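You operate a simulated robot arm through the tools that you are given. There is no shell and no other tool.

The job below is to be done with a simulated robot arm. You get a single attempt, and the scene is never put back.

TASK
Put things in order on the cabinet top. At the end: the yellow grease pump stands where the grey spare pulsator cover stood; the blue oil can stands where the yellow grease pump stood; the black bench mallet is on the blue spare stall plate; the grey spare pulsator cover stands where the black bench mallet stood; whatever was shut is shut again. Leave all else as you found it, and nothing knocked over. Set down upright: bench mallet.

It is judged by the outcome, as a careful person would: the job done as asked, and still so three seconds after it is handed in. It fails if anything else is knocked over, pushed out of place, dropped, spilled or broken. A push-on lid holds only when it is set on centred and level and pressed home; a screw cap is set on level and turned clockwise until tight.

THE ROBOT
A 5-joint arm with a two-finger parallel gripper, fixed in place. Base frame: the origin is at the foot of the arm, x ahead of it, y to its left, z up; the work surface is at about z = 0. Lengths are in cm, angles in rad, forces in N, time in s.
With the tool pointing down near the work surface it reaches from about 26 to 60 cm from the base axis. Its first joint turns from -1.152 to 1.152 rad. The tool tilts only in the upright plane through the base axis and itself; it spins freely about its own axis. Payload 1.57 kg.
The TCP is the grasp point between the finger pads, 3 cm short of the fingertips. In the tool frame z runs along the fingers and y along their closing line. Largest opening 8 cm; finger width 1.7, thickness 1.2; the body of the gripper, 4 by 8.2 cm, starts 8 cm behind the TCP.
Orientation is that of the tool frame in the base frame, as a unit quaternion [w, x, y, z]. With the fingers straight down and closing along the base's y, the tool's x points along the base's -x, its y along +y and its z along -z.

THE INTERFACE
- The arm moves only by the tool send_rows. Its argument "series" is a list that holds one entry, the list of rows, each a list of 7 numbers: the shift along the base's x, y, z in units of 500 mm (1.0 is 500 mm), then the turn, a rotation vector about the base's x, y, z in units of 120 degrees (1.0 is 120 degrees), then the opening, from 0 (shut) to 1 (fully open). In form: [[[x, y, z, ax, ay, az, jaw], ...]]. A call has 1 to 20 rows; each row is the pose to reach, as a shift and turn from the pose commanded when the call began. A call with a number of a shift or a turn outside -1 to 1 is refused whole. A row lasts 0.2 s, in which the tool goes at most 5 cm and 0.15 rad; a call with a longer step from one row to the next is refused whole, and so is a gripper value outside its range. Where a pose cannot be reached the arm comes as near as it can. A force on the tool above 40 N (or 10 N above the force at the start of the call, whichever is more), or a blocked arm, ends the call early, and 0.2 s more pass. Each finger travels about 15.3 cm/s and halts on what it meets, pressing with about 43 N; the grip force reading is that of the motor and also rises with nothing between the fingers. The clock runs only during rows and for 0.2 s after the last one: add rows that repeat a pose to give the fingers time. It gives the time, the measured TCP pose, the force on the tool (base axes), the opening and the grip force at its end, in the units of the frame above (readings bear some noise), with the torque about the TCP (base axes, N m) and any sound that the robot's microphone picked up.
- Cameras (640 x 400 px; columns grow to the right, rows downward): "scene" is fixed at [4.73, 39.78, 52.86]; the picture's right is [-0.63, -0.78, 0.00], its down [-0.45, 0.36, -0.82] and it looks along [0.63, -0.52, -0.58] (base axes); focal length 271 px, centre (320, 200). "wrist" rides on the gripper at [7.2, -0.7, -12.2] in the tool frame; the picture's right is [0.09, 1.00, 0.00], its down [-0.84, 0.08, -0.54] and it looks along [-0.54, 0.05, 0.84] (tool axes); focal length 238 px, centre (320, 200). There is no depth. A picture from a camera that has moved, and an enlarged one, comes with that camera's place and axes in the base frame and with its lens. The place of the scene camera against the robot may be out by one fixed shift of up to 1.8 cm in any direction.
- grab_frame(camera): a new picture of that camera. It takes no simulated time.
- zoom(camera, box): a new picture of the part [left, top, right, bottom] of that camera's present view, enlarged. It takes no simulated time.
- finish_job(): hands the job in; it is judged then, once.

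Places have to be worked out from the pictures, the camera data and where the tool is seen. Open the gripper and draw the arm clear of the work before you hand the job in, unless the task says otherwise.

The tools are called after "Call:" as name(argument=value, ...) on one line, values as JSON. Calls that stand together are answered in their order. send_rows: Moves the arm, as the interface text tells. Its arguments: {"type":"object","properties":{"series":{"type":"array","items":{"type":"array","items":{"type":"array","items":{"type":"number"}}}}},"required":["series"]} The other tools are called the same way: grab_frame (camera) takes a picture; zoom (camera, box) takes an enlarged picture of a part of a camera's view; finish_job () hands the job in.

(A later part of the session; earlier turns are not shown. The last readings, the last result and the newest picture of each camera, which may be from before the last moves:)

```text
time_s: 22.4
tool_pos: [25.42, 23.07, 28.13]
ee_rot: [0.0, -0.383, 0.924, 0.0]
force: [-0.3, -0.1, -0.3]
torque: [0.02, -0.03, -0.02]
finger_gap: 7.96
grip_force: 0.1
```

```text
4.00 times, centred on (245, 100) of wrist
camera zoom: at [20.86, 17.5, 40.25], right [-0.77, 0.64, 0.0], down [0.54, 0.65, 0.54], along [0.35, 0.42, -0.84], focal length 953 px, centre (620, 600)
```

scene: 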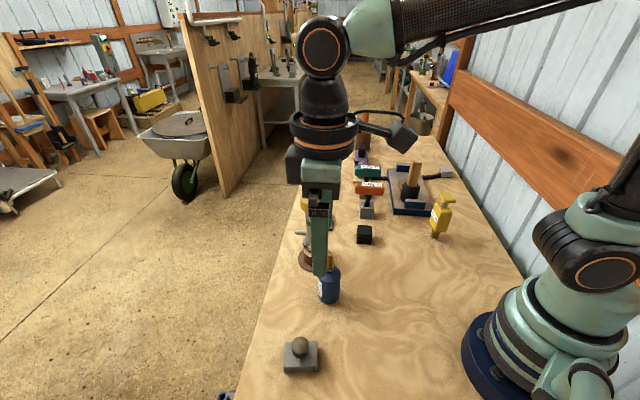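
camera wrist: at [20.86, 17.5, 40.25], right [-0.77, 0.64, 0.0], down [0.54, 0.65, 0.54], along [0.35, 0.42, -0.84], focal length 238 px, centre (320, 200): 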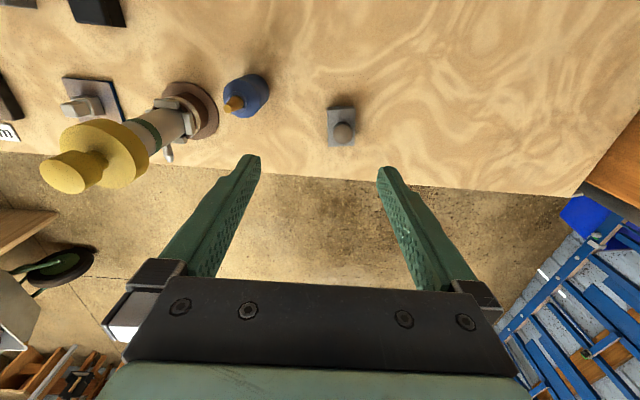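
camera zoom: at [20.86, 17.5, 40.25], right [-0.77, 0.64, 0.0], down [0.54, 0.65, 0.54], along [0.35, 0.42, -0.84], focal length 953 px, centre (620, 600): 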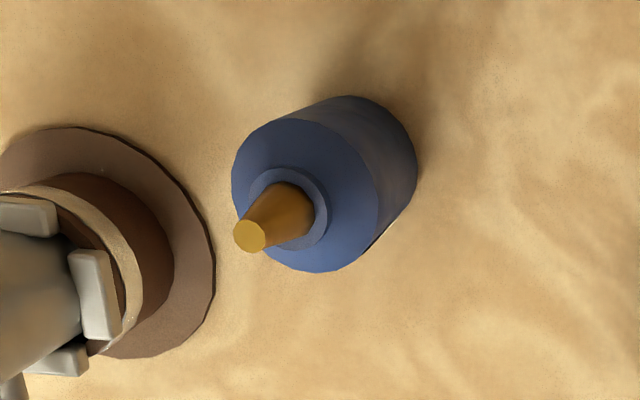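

The cover is a block about 5.9 × 4.2 × 2 cm centred near (25.4, 28.25), with a knob to about z = 6.5 and its short side turned about 7° from my current spin. I'll turn to match, line up above it, and lower part-way to check.

Call:
send_rows(series=[[[0, 0.05, 0, 0, 0, 0.03, 1], [-0.001, 0.107, 0, 0, 0, 0.0583, 1], [-0.001, 0.107, -0.09, 0, 0, 0.0583, 1], [-0.001, 0.107, -0.18, 0, 0, 0.0583, 1], [-0.001, 0.107, -0.27, 0, 0, 0.0583, 1], [-0.001, 0.107, -0.34, 0, 0, 0.0583, 1], [-0.001, 0.107, -0.37, 0, 0, 0.0583, 1], [-0.001, 0.107, -0.37, 0, 0, 0.0583, 1]]])

Call:
grab_frame(camera="wrist")

Call:
zoom(camera="scene", box=[240, 270, 370, 400])

```text
time_s: 24.2
tool_pos: [25.28, 28.16, 9.44]
ee_rot: [0.0, -0.438, 0.899, -0.001]
force: [0.0, 0.2, -0.3]
torque: [-0.02, -0.02, 0.04]
finger_gap: 8.01
grip_force: 0.1
```

```text
taken
camera wrist: at [21.39, 22.2, 21.59], right [-0.84, 0.54, 0.0], down [0.45, 0.71, 0.54], along [0.29, 0.46, -0.84], focal length 238 px, centre (320, 200)
```

wrist: 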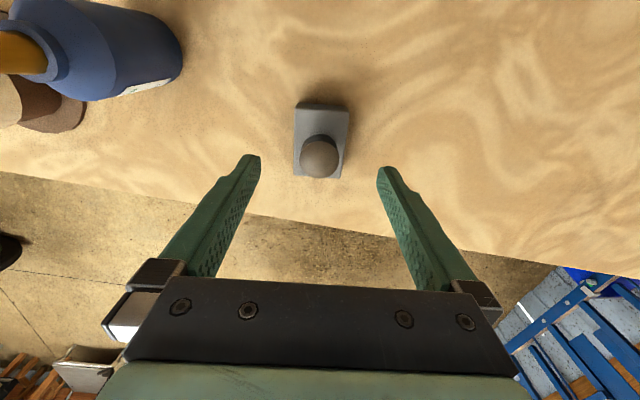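

```text
3.08 times, centred on (305, 335) of scene
camera zoom: at [4.73, 39.78, 52.86], right [-0.63, -0.78, 0.0], down [-0.45, 0.36, -0.82], along [0.63, -0.52, -0.58], focal length 834 px, centre (366, -215)
```

zoom: 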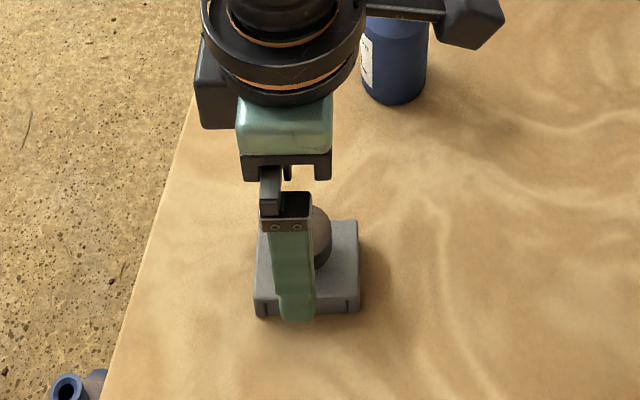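

The fingers straddle the block evenly. I'll lower so the tips are about half a centimetre off the table, then close on the block's short sides.

Call:
send_rows(series=[[[0, 0, -0.05, 0, 0, 0, 1], [0, 0, -0.09, 0, 0, 0, 1], [0, 0, -0.108, 0, 0, 0, 1], [0, 0, -0.117, 0, 0, 0, 1], [0, 0, -0.117, 0, 0, 0, 0.8], [0, 0, -0.117, 0, 0, 0, 0.6], [0, 0, -0.117, 0, 0, 0, 0.45], [0, 0, -0.117, 0, 0, 0, 0.4], [0, 0, -0.117, 0, 0, 0, 0.4]]])

Call:
grab_frame(camera="wrist")

Call:
zoom(camera="scene", box=[240, 270, 370, 400])

```text
time_s: 26.2
tool_pos: [25.28, 28.26, 3.79]
ee_rot: [0.0, -0.439, 0.899, 0.0]
force: [0.2, -0.4, -0.3]
torque: [-0.02, 0.01, 0.0]
finger_gap: 4.29
grip_force: 42.3
```

```text
taken
camera wrist: at [21.43, 22.27, 15.86], right [-0.84, 0.54, 0.0], down [0.45, 0.71, 0.54], along [0.29, 0.46, -0.84], focal length 238 px, centre (320, 200)
```

wrist: 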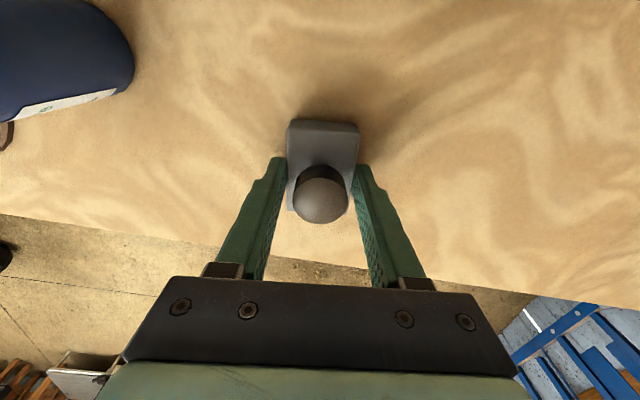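

```text
3.08 times, centred on (305, 335) of scene
camera zoom: at [4.73, 39.78, 52.86], right [-0.63, -0.78, 0.0], down [-0.45, 0.36, -0.82], along [0.63, -0.52, -0.58], focal length 834 px, centre (366, -215)
```

zoom: 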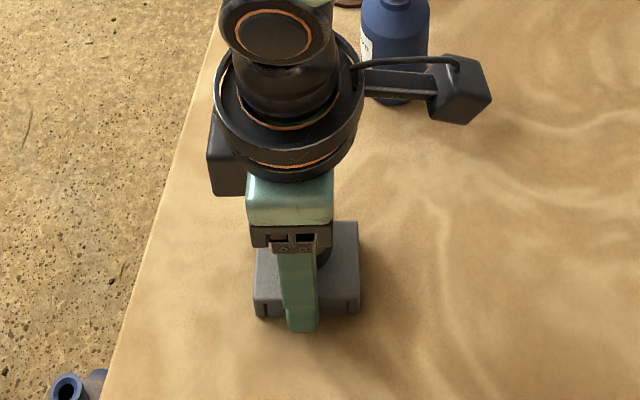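

The grip holds at a 4.29 cm gap. I'll lift it straight up to clear the oil can.

Call:
send_rows(series=[[[0, 0, 0.02, 0, 0, 0, 0.2], [0, 0, 0.06, 0, 0, 0, 0.2], [0, 0, 0.14, 0, 0, 0, 0.2], [0, 0, 0.22, 0, 0, 0, 0.2], [0, 0, 0.3, 0, 0, 0, 0.2], [0, 0, 0.38, 0, 0, 0, 0.2], [0, 0, 0.42, 0, 0, 0, 0.2], [0, 0, 0.42, 0, 0, 0, 0.2]]])

Call:
grab_frame(camera="wrist")

Call:
grab_frame(camera="scene")

```text
time_s: 28.0
tool_pos: [25.3, 28.25, 24.73]
ee_rot: [0.001, -0.439, 0.899, 0.0]
force: [-0.2, 0.7, 0.6]
torque: [0.01, -0.02, -0.01]
finger_gap: 1.63
grip_force: 0.0
```

```text
taken
camera wrist: at [21.36, 22.24, 36.85], right [-0.84, 0.54, 0.0], down [0.45, 0.71, 0.54], along [0.29, 0.46, -0.84], focal length 238 px, centre (320, 200)
```

wrist: 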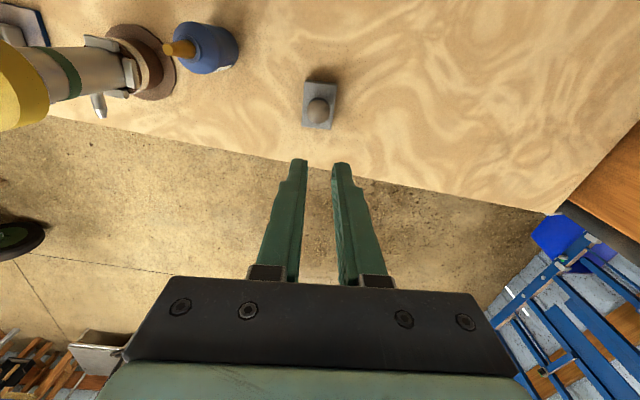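

```text
taken
```

scene: 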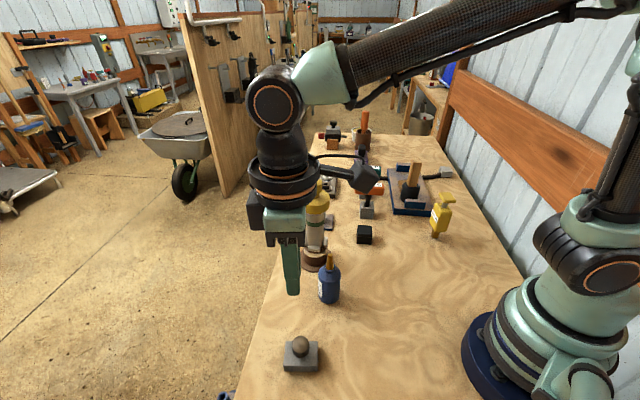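

The fingers slipped off the block (gap 1.6, no load), and it seems to be still in its place. I'll zoom in to confirm, then take it by the knob instead.

Call:
zoom(camera="wrist", box=[270, 60, 370, 140])

Call:
zoom(camera="scene", box=[270, 320, 340, 385])

```text
5.00 times, centred on (320, 100) of wrist
camera zoom: at [21.36, 22.24, 36.85], right [-0.84, 0.54, 0.0], down [0.45, 0.71, 0.54], along [0.29, 0.46, -0.84], focal length 1192 px, centre (320, 700)
```

zoom: 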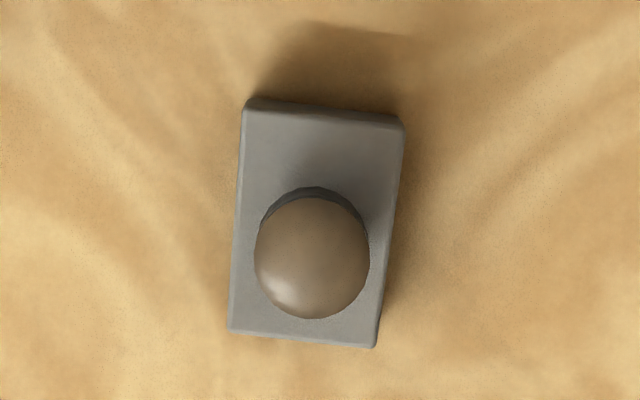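

```text
6.15 times, centred on (305, 352) of scene
camera zoom: at [4.73, 39.78, 52.86], right [-0.63, -0.78, 0.0], down [-0.45, 0.36, -0.82], along [0.63, -0.52, -0.58], focal length 1668 px, centre (412, -738)
```

zoom: 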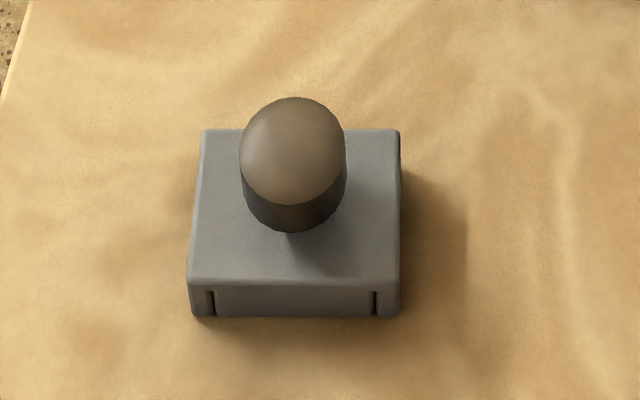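

The cover hardly moved. The knob is about 3 cm across and right under the tool at (25.3, 28.2), so I'll lower with the tips just above the block and grip it.

Call:
send_rows(series=[[[0, 0, -0.03, 0, 0, 0, 0.5], [0, 0, -0.1, 0, 0, 0, 0.75], [0, 0, -0.18, 0, 0, 0, 0.75], [0, 0, -0.26, 0, 0, 0, 0.75], [0, 0, -0.32, 0, 0, 0, 0.75], [0, 0, -0.36, 0, 0, 0, 0.75], [0, 0, -0.38, 0, 0, 0, 0.75], [0, 0, -0.39, 0, 0, 0, 0.75], [0, 0, -0.39, 0, 0, 0, 0.75]]])

Call:
grab_frame(camera="wrist")

Call:
zoom(camera="scene", box=[260, 310, 350, 390])

```text
time_s: 30.0
tool_pos: [25.42, 28.15, 5.17]
ee_rot: [0.0, -0.439, 0.899, 0.0]
force: [0.3, 0.4, 0.8]
torque: [0.01, 0.05, 0.02]
finger_gap: 6.02
grip_force: 0.0
```

```text
taken
camera wrist: at [21.47, 22.22, 17.32], right [-0.84, 0.54, 0.0], down [0.45, 0.71, 0.54], along [0.29, 0.46, -0.84], focal length 238 px, centre (320, 200)
```

wrist: 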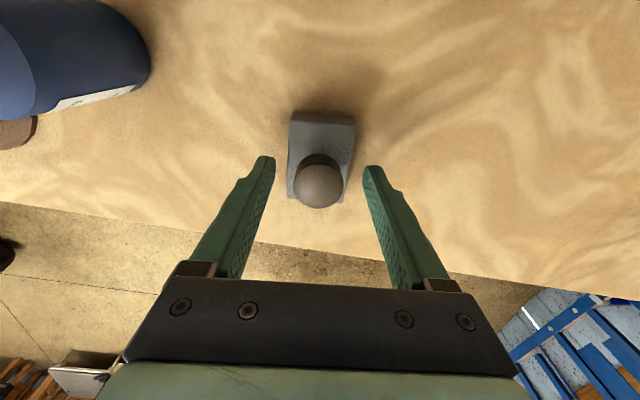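

```text
5.00 times, centred on (305, 350) of scene
camera zoom: at [4.73, 39.78, 52.86], right [-0.63, -0.78, 0.0], down [-0.45, 0.36, -0.82], along [0.63, -0.52, -0.58], focal length 1355 px, centre (395, -550)
```

zoom: 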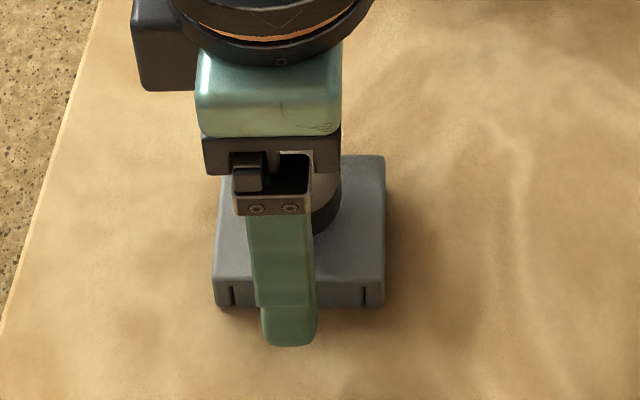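

The knob sits centred between the pads. I'll close on it and test with a small lift.

Call:
send_rows(series=[[[0, 0, 0, 0, 0, 0, 0.5], [0, 0, 0, 0, 0, 0, 0.3], [0, 0, 0, 0, 0, 0, 0.1], [0, 0, 0, 0, 0, 0, 0], [0, 0, 0.01, 0, 0, 0, 0], [0, 0, 0.03, 0, 0, 0, 0], [0, 0, 0.04, 0, 0, 0, 0], [0, 0, 0.04, 0, 0, 0, 0]]])

Call:
grab_frame(camera="wrist")

Call:
zoom(camera="scene", box=[260, 310, 350, 390])

```text
time_s: 31.8
tool_pos: [25.51, 28.3, 7.26]
ee_rot: [0.0, -0.438, 0.899, 0.0]
force: [0.8, 0.1, 0.6]
torque: [-0.02, 0.01, -0.01]
finger_gap: 2.7
grip_force: 37.3
```

```text
taken
camera wrist: at [21.51, 22.22, 19.34], right [-0.84, 0.54, 0.0], down [0.45, 0.71, 0.54], along [0.29, 0.46, -0.84], focal length 238 px, centre (320, 200)
```

wrist: 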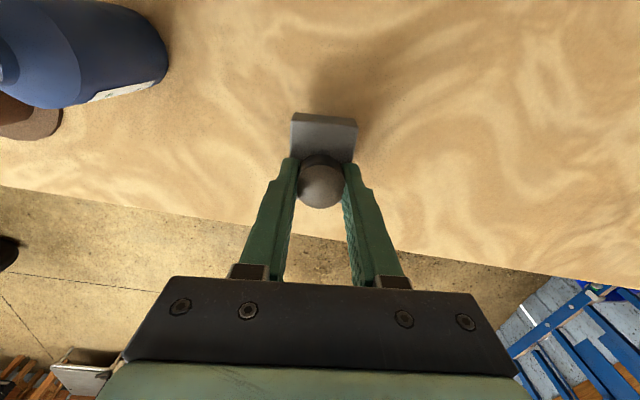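

```text
5.00 times, centred on (305, 350) of scene
camera zoom: at [4.73, 39.78, 52.86], right [-0.63, -0.78, 0.0], down [-0.45, 0.36, -0.82], along [0.63, -0.52, -0.58], focal length 1355 px, centre (395, -550)
```

zoom: 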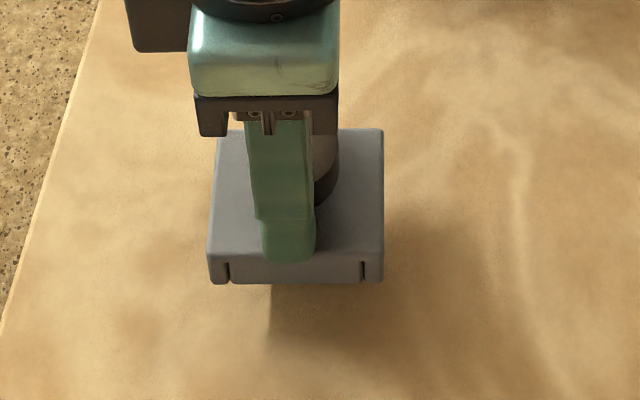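

The cover lifts with the knob. I'll raise it to a safe height and carry it to above the mallet's old spot.

Call:
send_rows(series=[[[0, 0, 0.05, 0, 0, 0, 0], [0, 0, 0.12, 0, 0, 0, 0], [0, 0, 0.19, 0, 0, 0, 0], [0, 0, 0.26, 0, 0, 0, 0], [0, 0, 0.33, 0, 0, 0, 0], [0.01, -0.04, 0.36, 0, 0, 0, 0], [0.028, -0.105, 0.36, 0, 0, 0, 0], [0.046, -0.175, 0.36, 0, 0, 0, 0], [0.065, -0.245, 0.36, 0, 0, 0, 0], [0.084, -0.315, 0.36, 0, 0, 0, 0], [0.102, -0.385, 0.36, 0, 0, 0, 0], [0.12, -0.45, 0.36, 0, 0, 0, 0], [0.13, -0.489, 0.36, 0, 0, 0, 0], [0.13, -0.489, 0.36, 0, 0, 0, 0]]])

Call:
grab_frame(camera="wrist")

Call:
grab_frame(camera="scene")

```text
time_s: 34.8
tool_pos: [31.89, 3.72, 25.21]
ee_rot: [0.001, -0.439, 0.899, 0.0]
force: [-0.3, 0.1, -0.6]
torque: [0.01, -0.04, -0.02]
finger_gap: 2.7
grip_force: 38.0
```

```text
taken
camera wrist: at [28.03, -2.24, 37.26], right [-0.84, 0.54, 0.0], down [0.45, 0.71, 0.54], along [0.29, 0.46, -0.84], focal length 238 px, centre (320, 200)
```

wrist: 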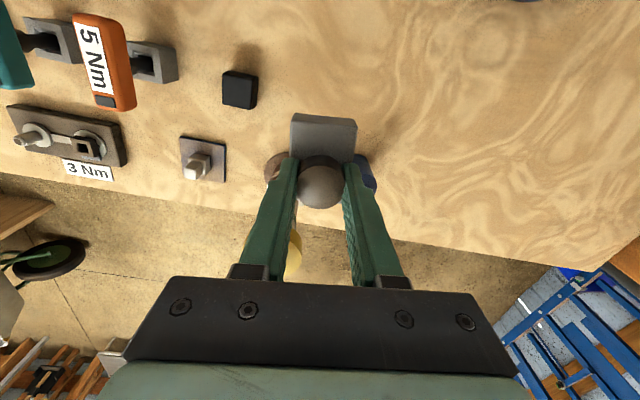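

```text
taken
```

scene: 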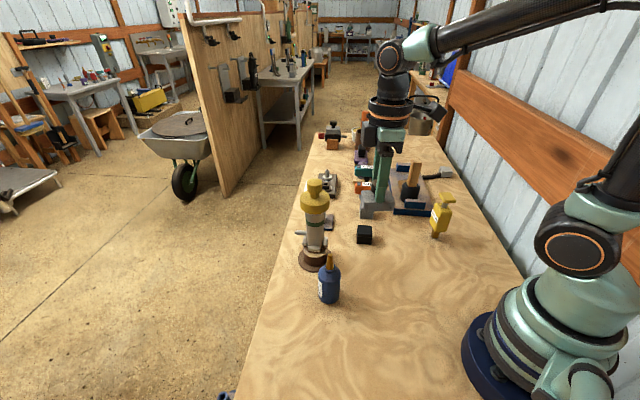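

It's over the old mallet spot at (31.9, 3.7) and still held. I'll lower it to just above the table.

Call:
send_rows(series=[[[0, 0.002, -0.07, 0, 0, 0, 0], [0, 0.002, -0.15, 0, 0, 0, 0], [0, 0.002, -0.23, 0, 0, 0, 0], [0, 0.002, -0.3, 0, 0, 0, 0], [0, 0.002, -0.35, 0, 0, 0, 0], [0, 0.002, -0.38, 0, 0, 0, 0], [0, 0.002, -0.388, 0, 0, 0, 0], [0, 0.002, -0.388, 0, 0, 0, 0]]])

Call:
zoom(camera="scene", box=[320, 210, 420, 290])

Call:
grab_frame(camera="wrist")

```text
time_s: 36.6
tool_pos: [31.78, 3.89, 5.67]
ee_rot: [-0.001, -0.438, 0.899, -0.001]
force: [0.4, -0.1, -0.5]
torque: [0.03, -0.02, 0.03]
finger_gap: 2.71
grip_force: 38.1
```

```text
5.00 times, centred on (370, 250) of scene
camera zoom: at [4.73, 39.78, 52.86], right [-0.63, -0.78, 0.0], down [-0.45, 0.36, -0.82], along [0.63, -0.52, -0.58], focal length 1355 px, centre (70, -50)
```

zoom: 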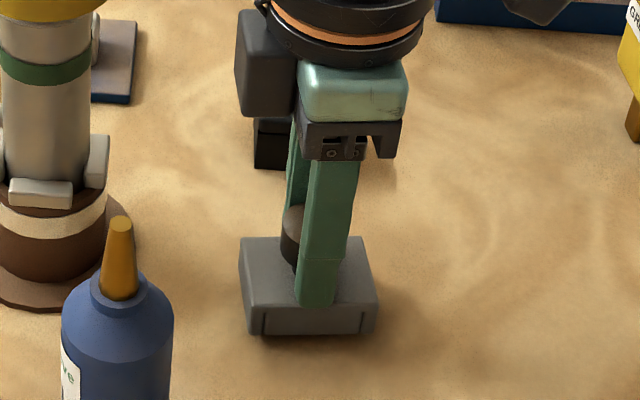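

```text
taken
camera wrist: at [27.87, -2.07, 17.88], right [-0.84, 0.54, 0.0], down [0.45, 0.71, 0.54], along [0.29, 0.46, -0.84], focal length 238 px, centre (320, 200)
```

wrist: 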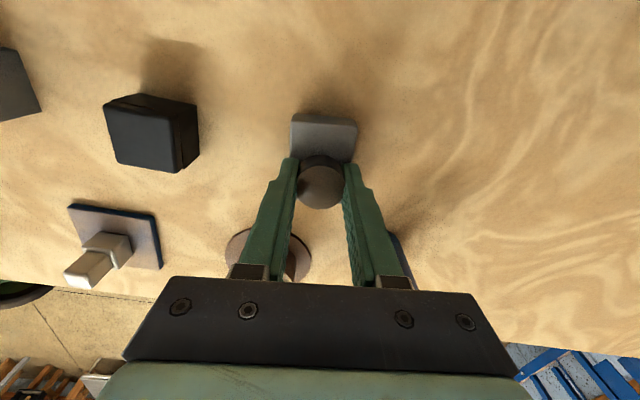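

The cover is level and about half a centimetre off the table. I'll ease it down to contact in 1 mm steps.

Call:
send_rows(series=[[[0, 0, -0.003, 0, 0, 0, 0], [0, 0, -0.006, 0, 0, 0, 0], [0, 0, -0.009, 0, 0, 0, 0], [0, 0, -0.009, 0, 0, 0, 0]]])

```text
time_s: 37.6
tool_pos: [31.81, 3.91, 5.31]
ee_rot: [0.0, -0.438, 0.899, 0.0]
force: [0.0, 0.4, -0.4]
torque: [0.01, 0.01, -0.04]
finger_gap: 2.72
grip_force: 37.7
```

There's no contact yet at z = 5.31, so I'll go down a little more.

Call:
send_rows(series=[[[0, 0, -0.002, 0, 0, 0, 0], [0, 0, -0.004, 0, 0, 0, 0], [0, 0, -0.004, 0, 0, 0, 0]]])

```text
time_s: 38.4
tool_pos: [31.87, 3.85, 5.22]
ee_rot: [0.0, -0.437, 0.899, 0.0]
force: [-1.6, 0.9, 4.5]
torque: [0.05, -0.06, 0.0]
finger_gap: 2.74
grip_force: 38.1
stopped in row 3: the force on the tool passed its limit at 42 N (the readings are from after the stop); the commanded pose is now the measured one
```

It has contacted the table. I'll open gently, then check.

Call:
send_rows(series=[[[0, 0, 0, 0, 0, 0, 0.4], [0, 0, 0, 0, 0, 0, 0.5], [0, 0, 0, 0, 0, 0, 0.7], [0, 0, 0, 0, 0, 0, 0.75], [0, 0, 0.02, 0, 0, 0, 0.75], [0, 0, 0.08, 0, 0, 0, 0.75], [0, 0, 0.16, 0, 0, 0, 0.75], [0, 0, 0.24, 0, 0, 0, 0.75], [0, 0, 0.32, 0, 0, 0, 0.75], [0, 0, 0.4, 0, 0, 0, 0.75], [0, 0, 0.44, 0, 0, 0, 0.75], [0, 0, 0.44, 0, 0, 0, 0.75]]])

Call:
grab_frame(camera="wrist")

Call:
grab_frame(camera="scene")

Call:
zoom(camera="wrist", box=[260, 70, 400, 170])

```text
time_s: 41.0
tool_pos: [31.92, 3.96, 27.14]
ee_rot: [0.0, -0.438, 0.899, 0.0]
force: [0.0, 0.2, 0.4]
torque: [0.0, 0.03, -0.02]
finger_gap: 5.99
grip_force: 0.0
```

```text
taken
camera wrist: at [27.97, -2.08, 39.36], right [-0.84, 0.54, 0.0], down [0.45, 0.71, 0.54], along [0.29, 0.46, -0.84], focal length 238 px, centre (320, 200)
```

wrist: 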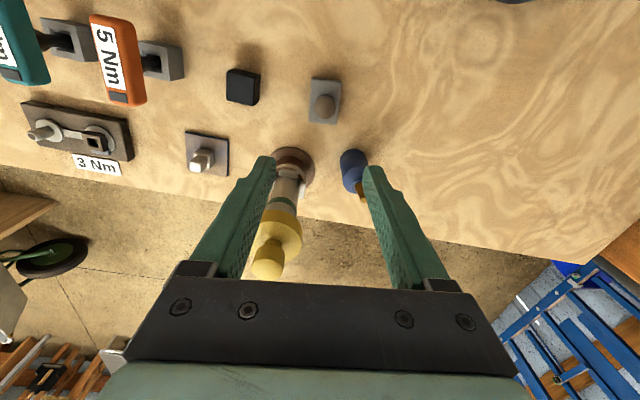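

```text
taken
```

scene: 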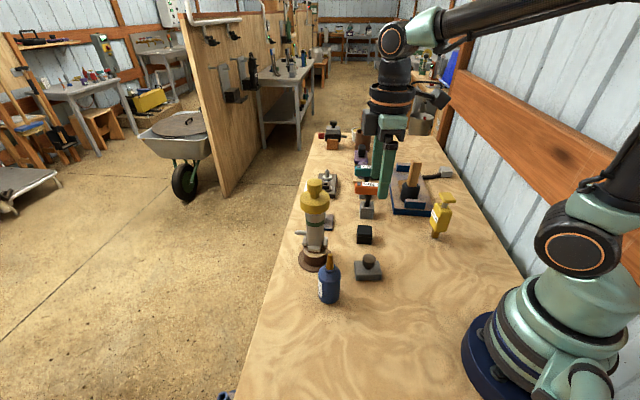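

```text
4.00 times, centred on (330, 120) of wrist
camera zoom: at [27.97, -2.08, 39.36], right [-0.84, 0.54, 0.0], down [0.45, 0.71, 0.54], along [0.29, 0.46, -0.84], focal length 953 px, centre (280, 520)
```

zoom: 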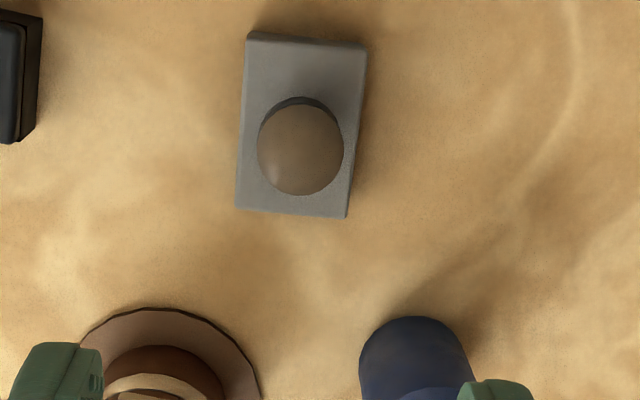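

The cover sits where the mallet stood. Next is the grease pump at about (28, -20): I'll move above it at height to see its shape and orientation.

Call:
send_rows(series=[[[-0.01, -0.07, 0, 0, 0, 0, 0.8], [-0.02, -0.15, 0, 0, 0, 0, 1], [-0.035, -0.235, 0, 0, 0, 0, 1], [-0.048, -0.32, 0, 0, 0, 0, 1], [-0.06, -0.4, 0, 0, 0, 0, 1], [-0.07, -0.46, 0, 0, 0, 0, 1], [-0.071, -0.477, 0, 0, 0, 0, 1], [-0.071, -0.477, 0, 0, 0, 0, 1]]])

Call:
grab_frame(camera="wrist")

Call:
zoom(camera="wrist", box=[250, 60, 390, 180])

Call:
zoom(camera="scene", box=[410, 170, 480, 245])

```text
time_s: 42.8
tool_pos: [28.42, -20.13, 27.07]
ee_rot: [0.0, -0.438, 0.899, 0.0]
force: [1.2, 0.4, 0.3]
torque: [0.02, 0.0, -0.02]
finger_gap: 7.98
grip_force: 0.0
```

```text
taken
camera wrist: at [24.47, -26.11, 39.21], right [-0.84, 0.54, 0.0], down [0.45, 0.71, 0.54], along [0.29, 0.46, -0.84], focal length 238 px, centre (320, 200)
```

wrist: 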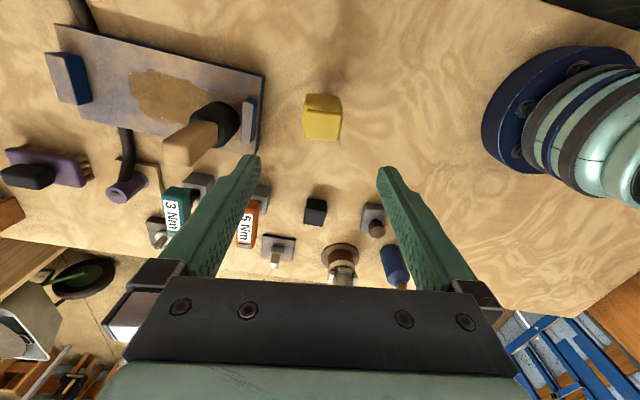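

```text
3.33 times, centred on (320, 120) of wrist
camera zoom: at [24.47, -26.11, 39.21], right [-0.84, 0.54, 0.0], down [0.45, 0.71, 0.54], along [0.29, 0.46, -0.84], focal length 794 px, centre (320, 467)
```

zoom: 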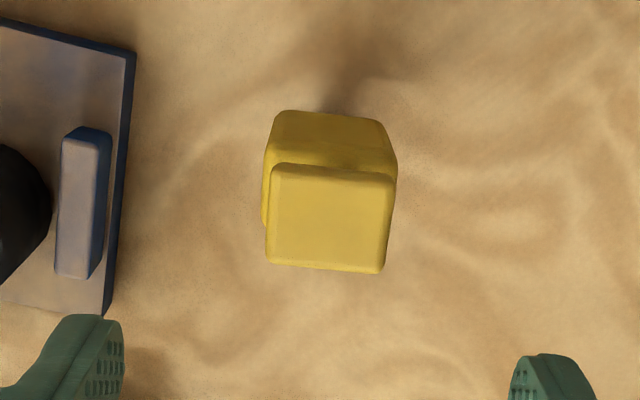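

```text
5.33 times, centred on (445, 208) of scene
camera zoom: at [4.73, 39.78, 52.86], right [-0.63, -0.78, 0.0], down [-0.45, 0.36, -0.82], along [0.63, -0.52, -0.58], focal length 1446 px, centre (-347, 160)
```

zoom: 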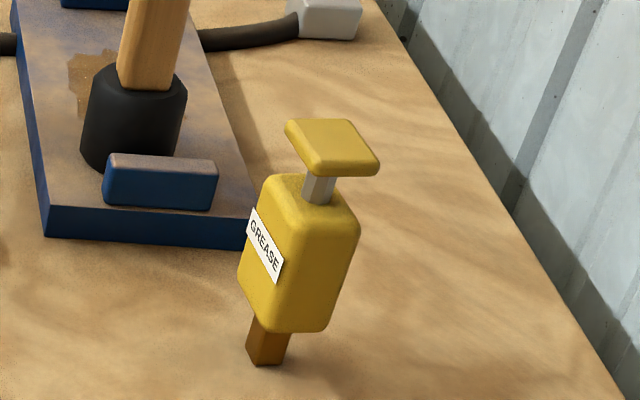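

The pump's head is centred at about (28.05, -19.95), its top at about z = 13.6, and its body is about 4.6 cm across between the unlabelled faces. I'll trim the spin by 1° and lower part-way around it to check alignment.

Call:
send_rows(series=[[[-0.005, 0.001, -0.06, 0, 0, -0.01, 1], [-0.005, 0.001, -0.13, 0, 0, -0.01, 1], [-0.005, 0.001, -0.2, 0, 0, -0.01, 1], [-0.005, 0.001, -0.24, 0, 0, -0.01, 1], [-0.005, 0.001, -0.24, 0, 0, -0.01, 1]]])

Call:
grab_frame(camera="wrist")

Call:
zoom(camera="scene", box=[400, 140, 500, 245])

```text
time_s: 44.0
tool_pos: [28.13, -19.96, 15.16]
ee_rot: [0.0, -0.429, 0.903, 0.0]
force: [0.6, -0.7, 0.2]
torque: [0.0, -0.03, -0.01]
finger_gap: 8.01
grip_force: 0.0
```

```text
taken
camera wrist: at [24.07, -25.94, 27.3], right [-0.83, 0.56, 0.0], down [0.47, 0.7, 0.54], along [0.3, 0.45, -0.84], focal length 238 px, centre (320, 200)
```

wrist: 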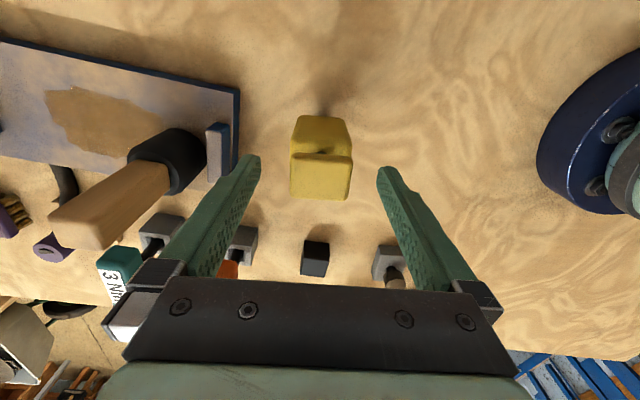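

```text
3.81 times, centred on (450, 192) of scene
camera zoom: at [4.73, 39.78, 52.86], right [-0.63, -0.78, 0.0], down [-0.45, 0.36, -0.82], along [0.63, -0.52, -0.58], focal length 1033 px, centre (-175, 229)
```

zoom: 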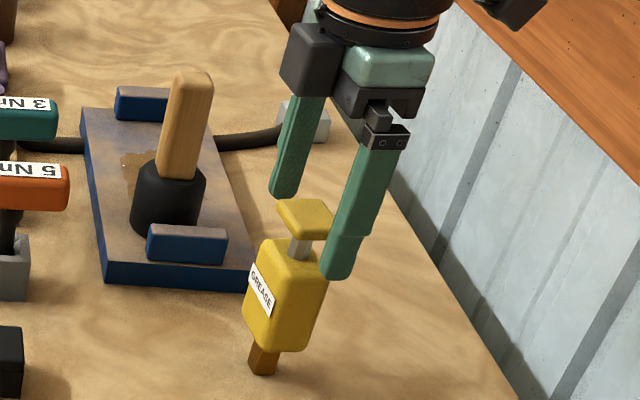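

The head is centred between the fingers. I'll zoom in to verify the yaw before lowering further.

Call:
zoom(camera="wrist", box=[270, 100, 370, 215])

```text
3.48 times, centred on (320, 158) of wrist
camera zoom: at [24.07, -25.94, 27.3], right [-0.83, 0.56, 0.0], down [0.47, 0.7, 0.54], along [0.3, 0.45, -0.84], focal length 829 px, centre (320, 348)
```

zoom: 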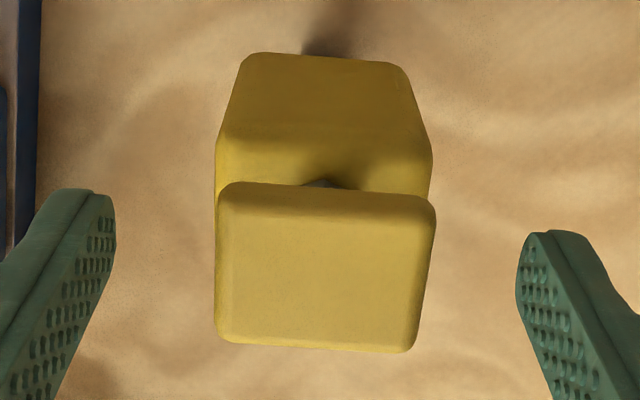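

The yaw matches to within a degree. I'll lower to mid-body at TCP z of about 7.2 and close.

Call:
send_rows(series=[[[0, 0, -0.06, 0, 0, 0, 1], [0, 0, -0.11, 0, 0, 0, 1], [0, 0, -0.145, 0, 0, 0, 1], [0, 0, -0.16, 0, 0, 0, 1], [0, 0, -0.16, 0, 0, 0, 1], [0, 0, -0.16, 0, 0, 0, 0.8], [0, 0, -0.16, 0, 0, 0, 0.65], [0, 0, -0.16, 0, 0, 0, 0.5], [0, 0, -0.16, 0, 0, 0, 0.4], [0, 0, -0.16, 0, 0, 0, 0.4]]])

Call:
grab_frame(camera="wrist")

Call:
zoom(camera="scene", box=[400, 140, 500, 245])

```text
time_s: 46.2
tool_pos: [28.08, -19.87, 7.27]
ee_rot: [-0.001, -0.429, 0.903, 0.001]
force: [0.5, -0.2, -0.8]
torque: [0.0, -0.08, 0.02]
finger_gap: 4.77
grip_force: 43.4
```

```text
taken
camera wrist: at [24.01, -25.8, 19.33], right [-0.83, 0.56, 0.0], down [0.47, 0.7, 0.54], along [0.3, 0.45, -0.84], focal length 238 px, centre (320, 200)
```

wrist: 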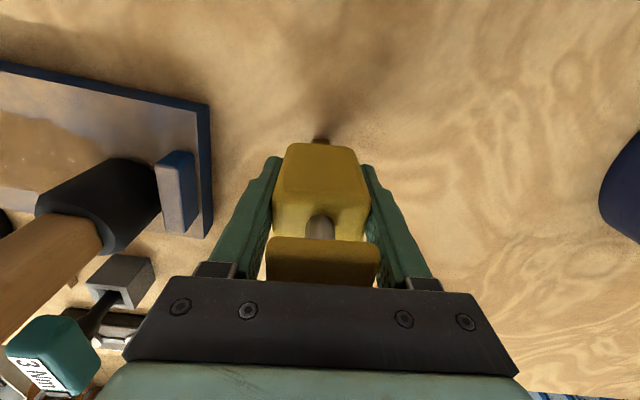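

```text
3.81 times, centred on (450, 192) of scene
camera zoom: at [4.73, 39.78, 52.86], right [-0.63, -0.78, 0.0], down [-0.45, 0.36, -0.82], along [0.63, -0.52, -0.58], focal length 1033 px, centre (-175, 229)
```

zoom: 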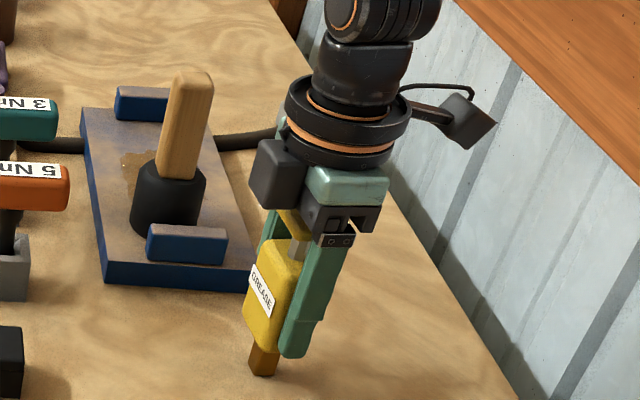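

The body is gripped at 4.77 cm with the pads fully on it. I'll lift a little first to test the hold.

Call:
send_rows(series=[[[0, 0, 0.01, 0, 0, 0, 0], [0, 0, 0.03, 0, 0, 0, 0], [0, 0, 0.06, 0, 0, 0, 0], [0, 0, 0.06, 0, 0, 0, 0]]])

Call:
grab_frame(camera="wrist")

Call:
zoom(camera="scene", box=[400, 140, 500, 245])

```text
time_s: 47.2
tool_pos: [28.14, -19.94, 10.21]
ee_rot: [0.0, -0.429, 0.903, 0.0]
force: [0.2, 0.1, -3.0]
torque: [-0.01, 0.0, -0.01]
finger_gap: 4.77
grip_force: 43.0
```

```text
taken
camera wrist: at [24.06, -25.9, 22.34], right [-0.83, 0.56, 0.0], down [0.47, 0.7, 0.54], along [0.3, 0.45, -0.84], focal length 238 px, centre (320, 200)
```

wrist: 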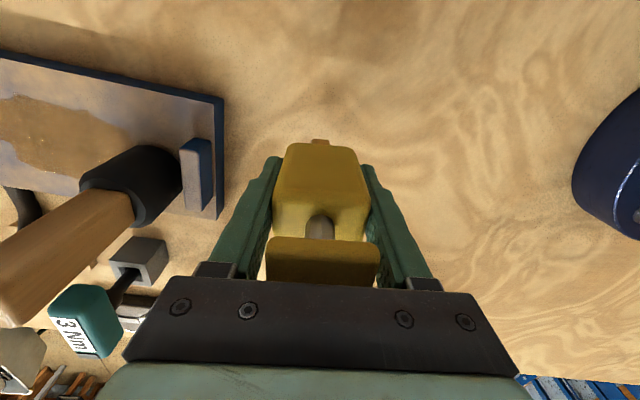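

```text
3.81 times, centred on (450, 192) of scene
camera zoom: at [4.73, 39.78, 52.86], right [-0.63, -0.78, 0.0], down [-0.45, 0.36, -0.82], along [0.63, -0.52, -0.58], focal length 1033 px, centre (-175, 229)
```

zoom: 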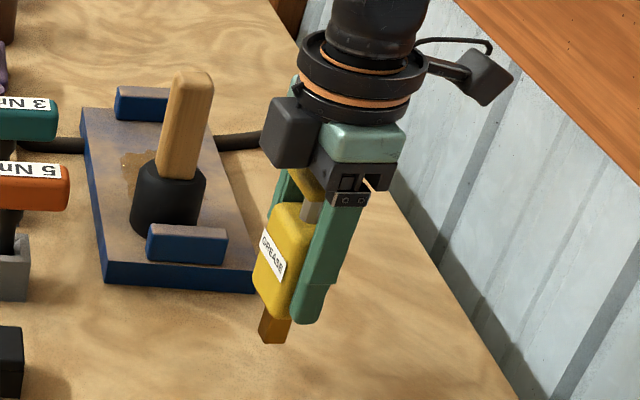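

It holds well at 3.0 N. I'll raise it and carry it to the cover's old place, keeping inside the tower.

Call:
send_rows(series=[[[0, 0, 0.06, 0, 0, 0, 0], [0, 0, 0.14, 0, 0, 0, 0], [0, 0, 0.22, 0, 0, 0, 0], [0, 0, 0.29, 0, 0, 0, 0], [0, 0.02, 0.32, 0, 0, 0, 0], [0.015, 0.08, 0.32, 0, 0, 0, 0], [0.03, 0.15, 0.32, 0, 0, 0, 0], [0.04, 0.225, 0.32, 0, 0, 0, 0], [0.05, 0.3, 0.32, 0, 0, 0, 0], [0.057, 0.375, 0.32, 0, 0, 0, 0], [0.058, 0.45, 0.32, 0, 0, 0, 0], [0.055, 0.525, 0.32, 0, 0, 0, 0], [0.048, 0.6, 0.32, 0, 0, 0, 0], [0.035, 0.675, 0.32, 0, 0, 0, 0], [0.015, 0.75, 0.32, 0, 0, 0, 0], [-0.005, 0.82, 0.32, 0, 0, 0, 0], [-0.03, 0.89, 0.32, 0, 0, 0, 0], [-0.048, 0.94, 0.32, 0, 0, 0, 0], [-0.055, 0.964, 0.32, 0, 0, 0, 0], [-0.055, 0.964, 0.32, 0, 0, 0, 0]]])

Call:
grab_frame(camera="wrist")

Call:
grab_frame(camera="scene")

```text
time_s: 51.4
tool_pos: [25.35, 28.3, 26.22]
ee_rot: [0.0, -0.428, 0.904, 0.0]
force: [0.1, 0.2, -2.7]
torque: [-0.04, 0.01, -0.03]
finger_gap: 4.77
grip_force: 42.9
```

```text
taken
camera wrist: at [21.22, 22.35, 38.27], right [-0.83, 0.56, 0.0], down [0.47, 0.7, 0.54], along [0.3, 0.45, -0.84], focal length 238 px, centre (320, 200)
```

wrist: 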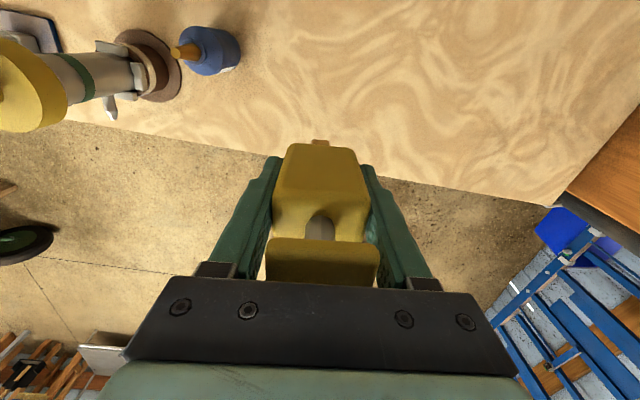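

```text
taken
```

scene: 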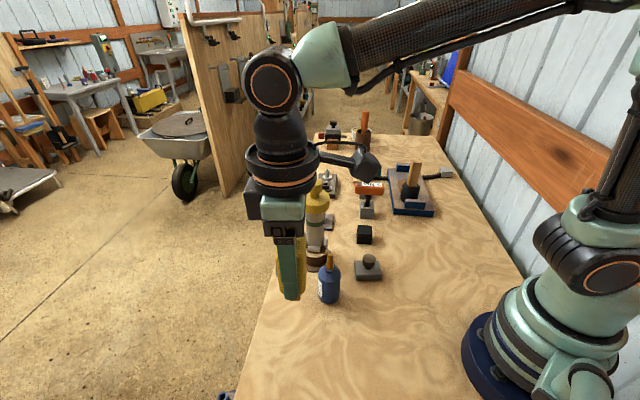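

It's over the cover's old spot at (25.35, 28.3). I'll lower it to just above the table.

Call:
send_rows(series=[[[0, 0, -0.07, 0, 0, 0, 0], [0, 0, -0.15, 0, 0, 0, 0], [0, 0, -0.22, 0, 0, 0, 0], [0, 0, -0.29, 0, 0, 0, 0], [0, 0, -0.335, 0, 0, 0, 0], [0, 0, -0.358, 0, 0, 0, 0], [0, 0, -0.366, 0, 0, 0, 0], [0, 0, -0.366, 0, 0, 0, 0]]])

Call:
zoom(camera="scene", box=[250, 280, 350, 390])

```text
time_s: 53.2
tool_pos: [25.64, 28.31, 7.59]
ee_rot: [0.0, -0.429, 0.903, -0.001]
force: [0.7, 0.1, -3.3]
torque: [0.02, 0.04, 0.0]
finger_gap: 4.8
grip_force: 42.7
```

```text
3.64 times, centred on (300, 335) of scene
camera zoom: at [4.73, 39.78, 52.86], right [-0.63, -0.78, 0.0], down [-0.45, 0.36, -0.82], along [0.63, -0.52, -0.58], focal length 986 px, centre (393, -291)
```

zoom: 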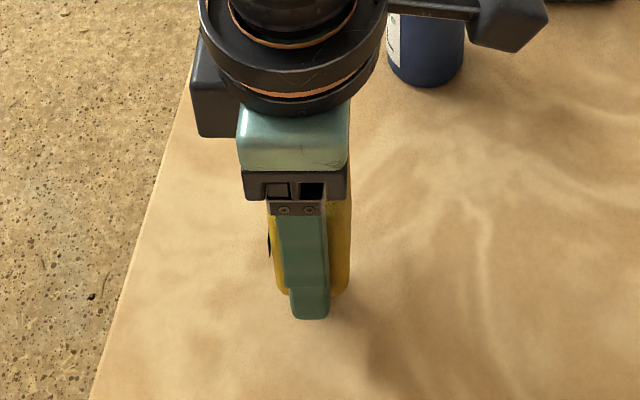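

I'll ease it down by millimetres until the weight comes off.

Call:
send_rows(series=[[[0, 0, -0.002, 0, 0, 0, 0], [0, 0, -0.005, 0, 0, 0, 0], [0, 0, -0.005, 0, 0, 0, 0]]])

```text
time_s: 54.0
tool_pos: [25.39, 28.17, 7.54]
ee_rot: [0.0, -0.429, 0.903, 0.0]
force: [0.3, 1.0, -4.2]
torque: [-0.02, 0.01, 0.0]
finger_gap: 4.76
grip_force: 42.7
```

The load is still hanging free, so another small step down.

Call:
send_rows(series=[[[0, 0, -0.002, 0, 0, 0, 0], [0, 0, -0.004, 0, 0, 0, 0], [0, 0, -0.004, 0, 0, 0, 0]]])

```text
time_s: 54.8
tool_pos: [25.41, 28.34, 7.37]
ee_rot: [0.0, -0.43, 0.903, 0.0]
force: [-0.3, -0.7, -3.1]
torque: [0.0, 0.0, 0.01]
finger_gap: 4.8
grip_force: 43.3
```

Still free at z = 7.37, and the foot should touch at about 7.25. I'll step down once more.

Call:
send_rows(series=[[[0, 0, -0.0015, 0, 0, 0, 0], [0, 0, -0.003, 0, 0, 0, 0], [0, 0, -0.003, 0, 0, 0, 0]]])

```text
time_s: 55.6
tool_pos: [25.34, 28.23, 7.38]
ee_rot: [0.0, -0.429, 0.903, 0.0]
force: [-0.5, 0.7, -2.5]
torque: [-0.01, 0.01, 0.0]
finger_gap: 4.75
grip_force: 43.1
```

Possibly just touching; I'll take another millimetre.

Call:
send_rows(series=[[[0, 0, -0.002, 0, 0, 0, 0], [0, 0, -0.002, 0, 0, 0, 0]]])

```text
time_s: 56.2
tool_pos: [25.33, 28.33, 7.23]
ee_rot: [0.0, -0.428, 0.904, 0.0]
force: [-2.2, -4.8, 6.4]
torque: [-0.19, 0.1, -0.02]
finger_gap: 4.79
grip_force: 42.8
```

It's in contact at z = 7.23, with the reading now pressing up. I'll open slowly so the pump isn't disturbed.

Call:
send_rows(series=[[[0, 0, 0.0005, 0, 0, 0, 0.58], [0, 0, 0.0005, 0, 0, 0, 0.62], [0, 0, 0.0005, 0, 0, 0, 0.66], [0, 0, 0.0005, 0, 0, 0, 0.75], [0, 0, 0.0005, 0, 0, 0, 0.9], [0, 0, 0.0005, 0, 0, 0, 1], [0, 0, 0.0005, 0, 0, 0, 1]]])

Call:
grab_frame(camera="wrist")

Call:
zoom(camera="scene", box=[250, 280, 350, 390])

```text
time_s: 57.8
tool_pos: [25.3, 28.29, 7.14]
ee_rot: [0.001, -0.429, 0.903, 0.0]
force: [0.4, 0.5, -0.3]
torque: [0.01, -0.01, 0.02]
finger_gap: 7.97
grip_force: 0.2
```

```text
taken
camera wrist: at [21.29, 22.39, 19.32], right [-0.83, 0.56, 0.0], down [0.47, 0.7, 0.54], along [0.3, 0.45, -0.84], focal length 238 px, centre (320, 200)
```

wrist: 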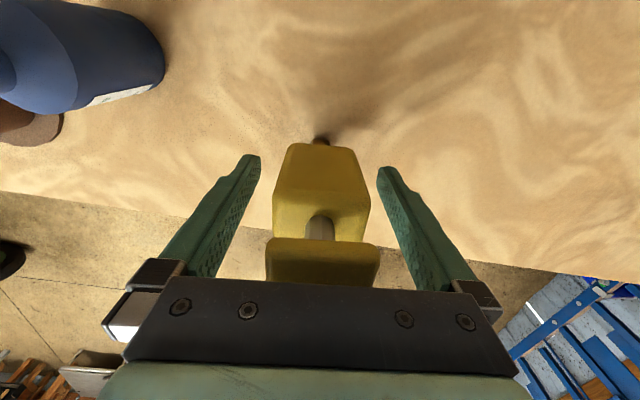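

```text
3.64 times, centred on (300, 335) of scene
camera zoom: at [4.73, 39.78, 52.86], right [-0.63, -0.78, 0.0], down [-0.45, 0.36, -0.82], along [0.63, -0.52, -0.58], focal length 986 px, centre (393, -291)
```

zoom: 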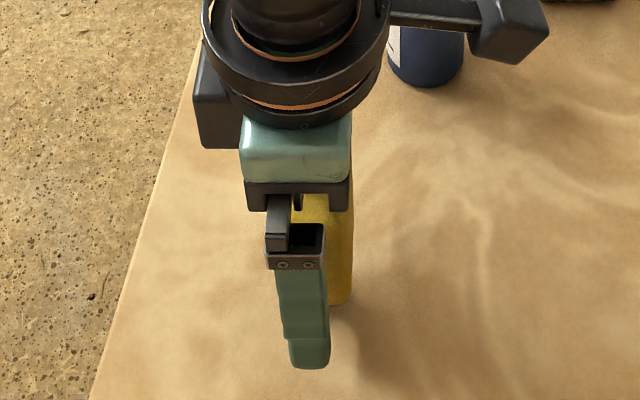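

The pump stands on its own. I'll rise straight up clear of it and look.

Call:
send_rows(series=[[[0, 0, 0.03, 0, 0, 0, 1], [0, 0, 0.1, 0, 0, 0, 1], [0, 0, 0.18, 0, 0, 0, 1], [0, 0, 0.26, 0, 0, 0, 1], [0, 0, 0.34, 0, 0, 0, 1], [0, 0, 0.4, 0, 0, 0, 1], [0, 0, 0.4, 0, 0, 0, 1]]])

Call:
grab_frame(camera="wrist")

Call:
grab_frame(camera="scene")

Call:
zoom(camera="scene", box=[250, 280, 350, 390])

Call:
zoom(camera="wrist", box=[150, 0, 280, 100])

```text
time_s: 59.4
tool_pos: [25.42, 28.11, 27.17]
ee_rot: [0.0, -0.429, 0.903, 0.0]
force: [0.7, -0.6, 0.0]
torque: [0.01, -0.02, -0.01]
finger_gap: 7.97
grip_force: 0.0
```

```text
taken
camera wrist: at [21.34, 22.3, 39.35], right [-0.83, 0.56, 0.0], down [0.47, 0.7, 0.54], along [0.3, 0.45, -0.84], focal length 238 px, centre (320, 200)
```

wrist: 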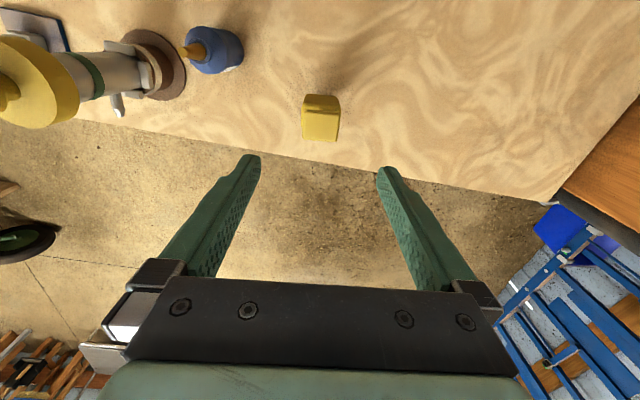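

```text
taken
```

scene: 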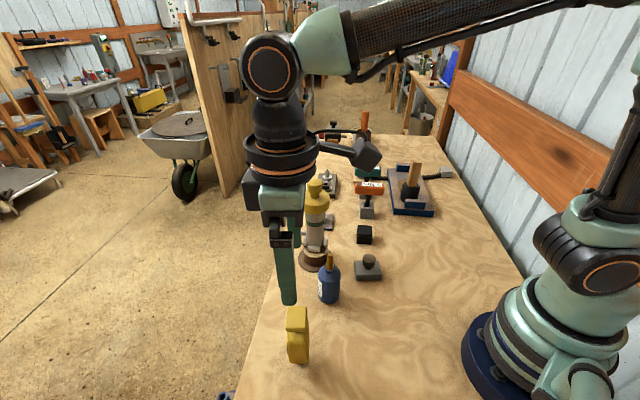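

```text
3.64 times, centred on (300, 335) of scene
camera zoom: at [4.73, 39.78, 52.86], right [-0.63, -0.78, 0.0], down [-0.45, 0.36, -0.82], along [0.63, -0.52, -0.58], focal length 986 px, centre (393, -291)
```

zoom: 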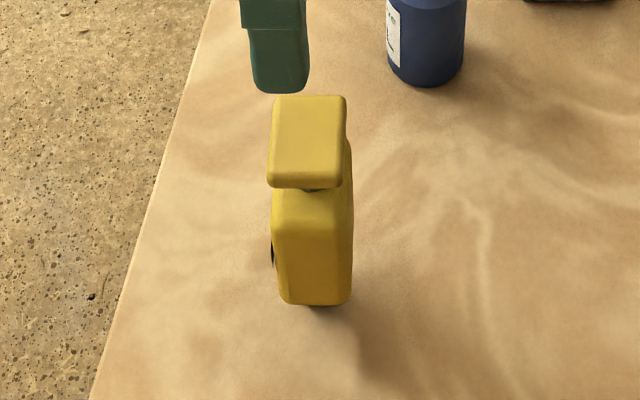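

```text
4.00 times, centred on (215, 50) of wrist
camera zoom: at [21.34, 22.3, 39.35], right [-0.83, 0.56, 0.0], down [0.47, 0.7, 0.54], along [0.3, 0.45, -0.84], focal length 953 px, centre (740, 800)
```

zoom: 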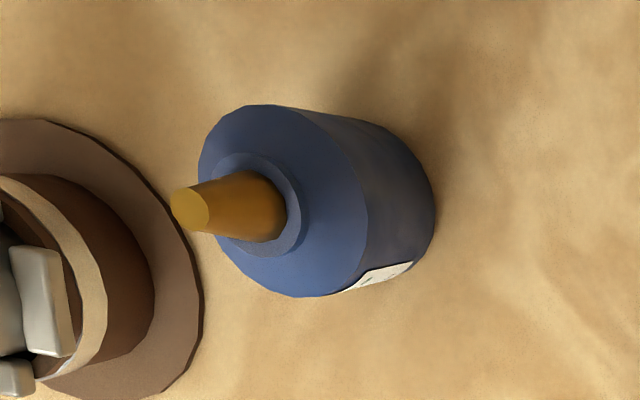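

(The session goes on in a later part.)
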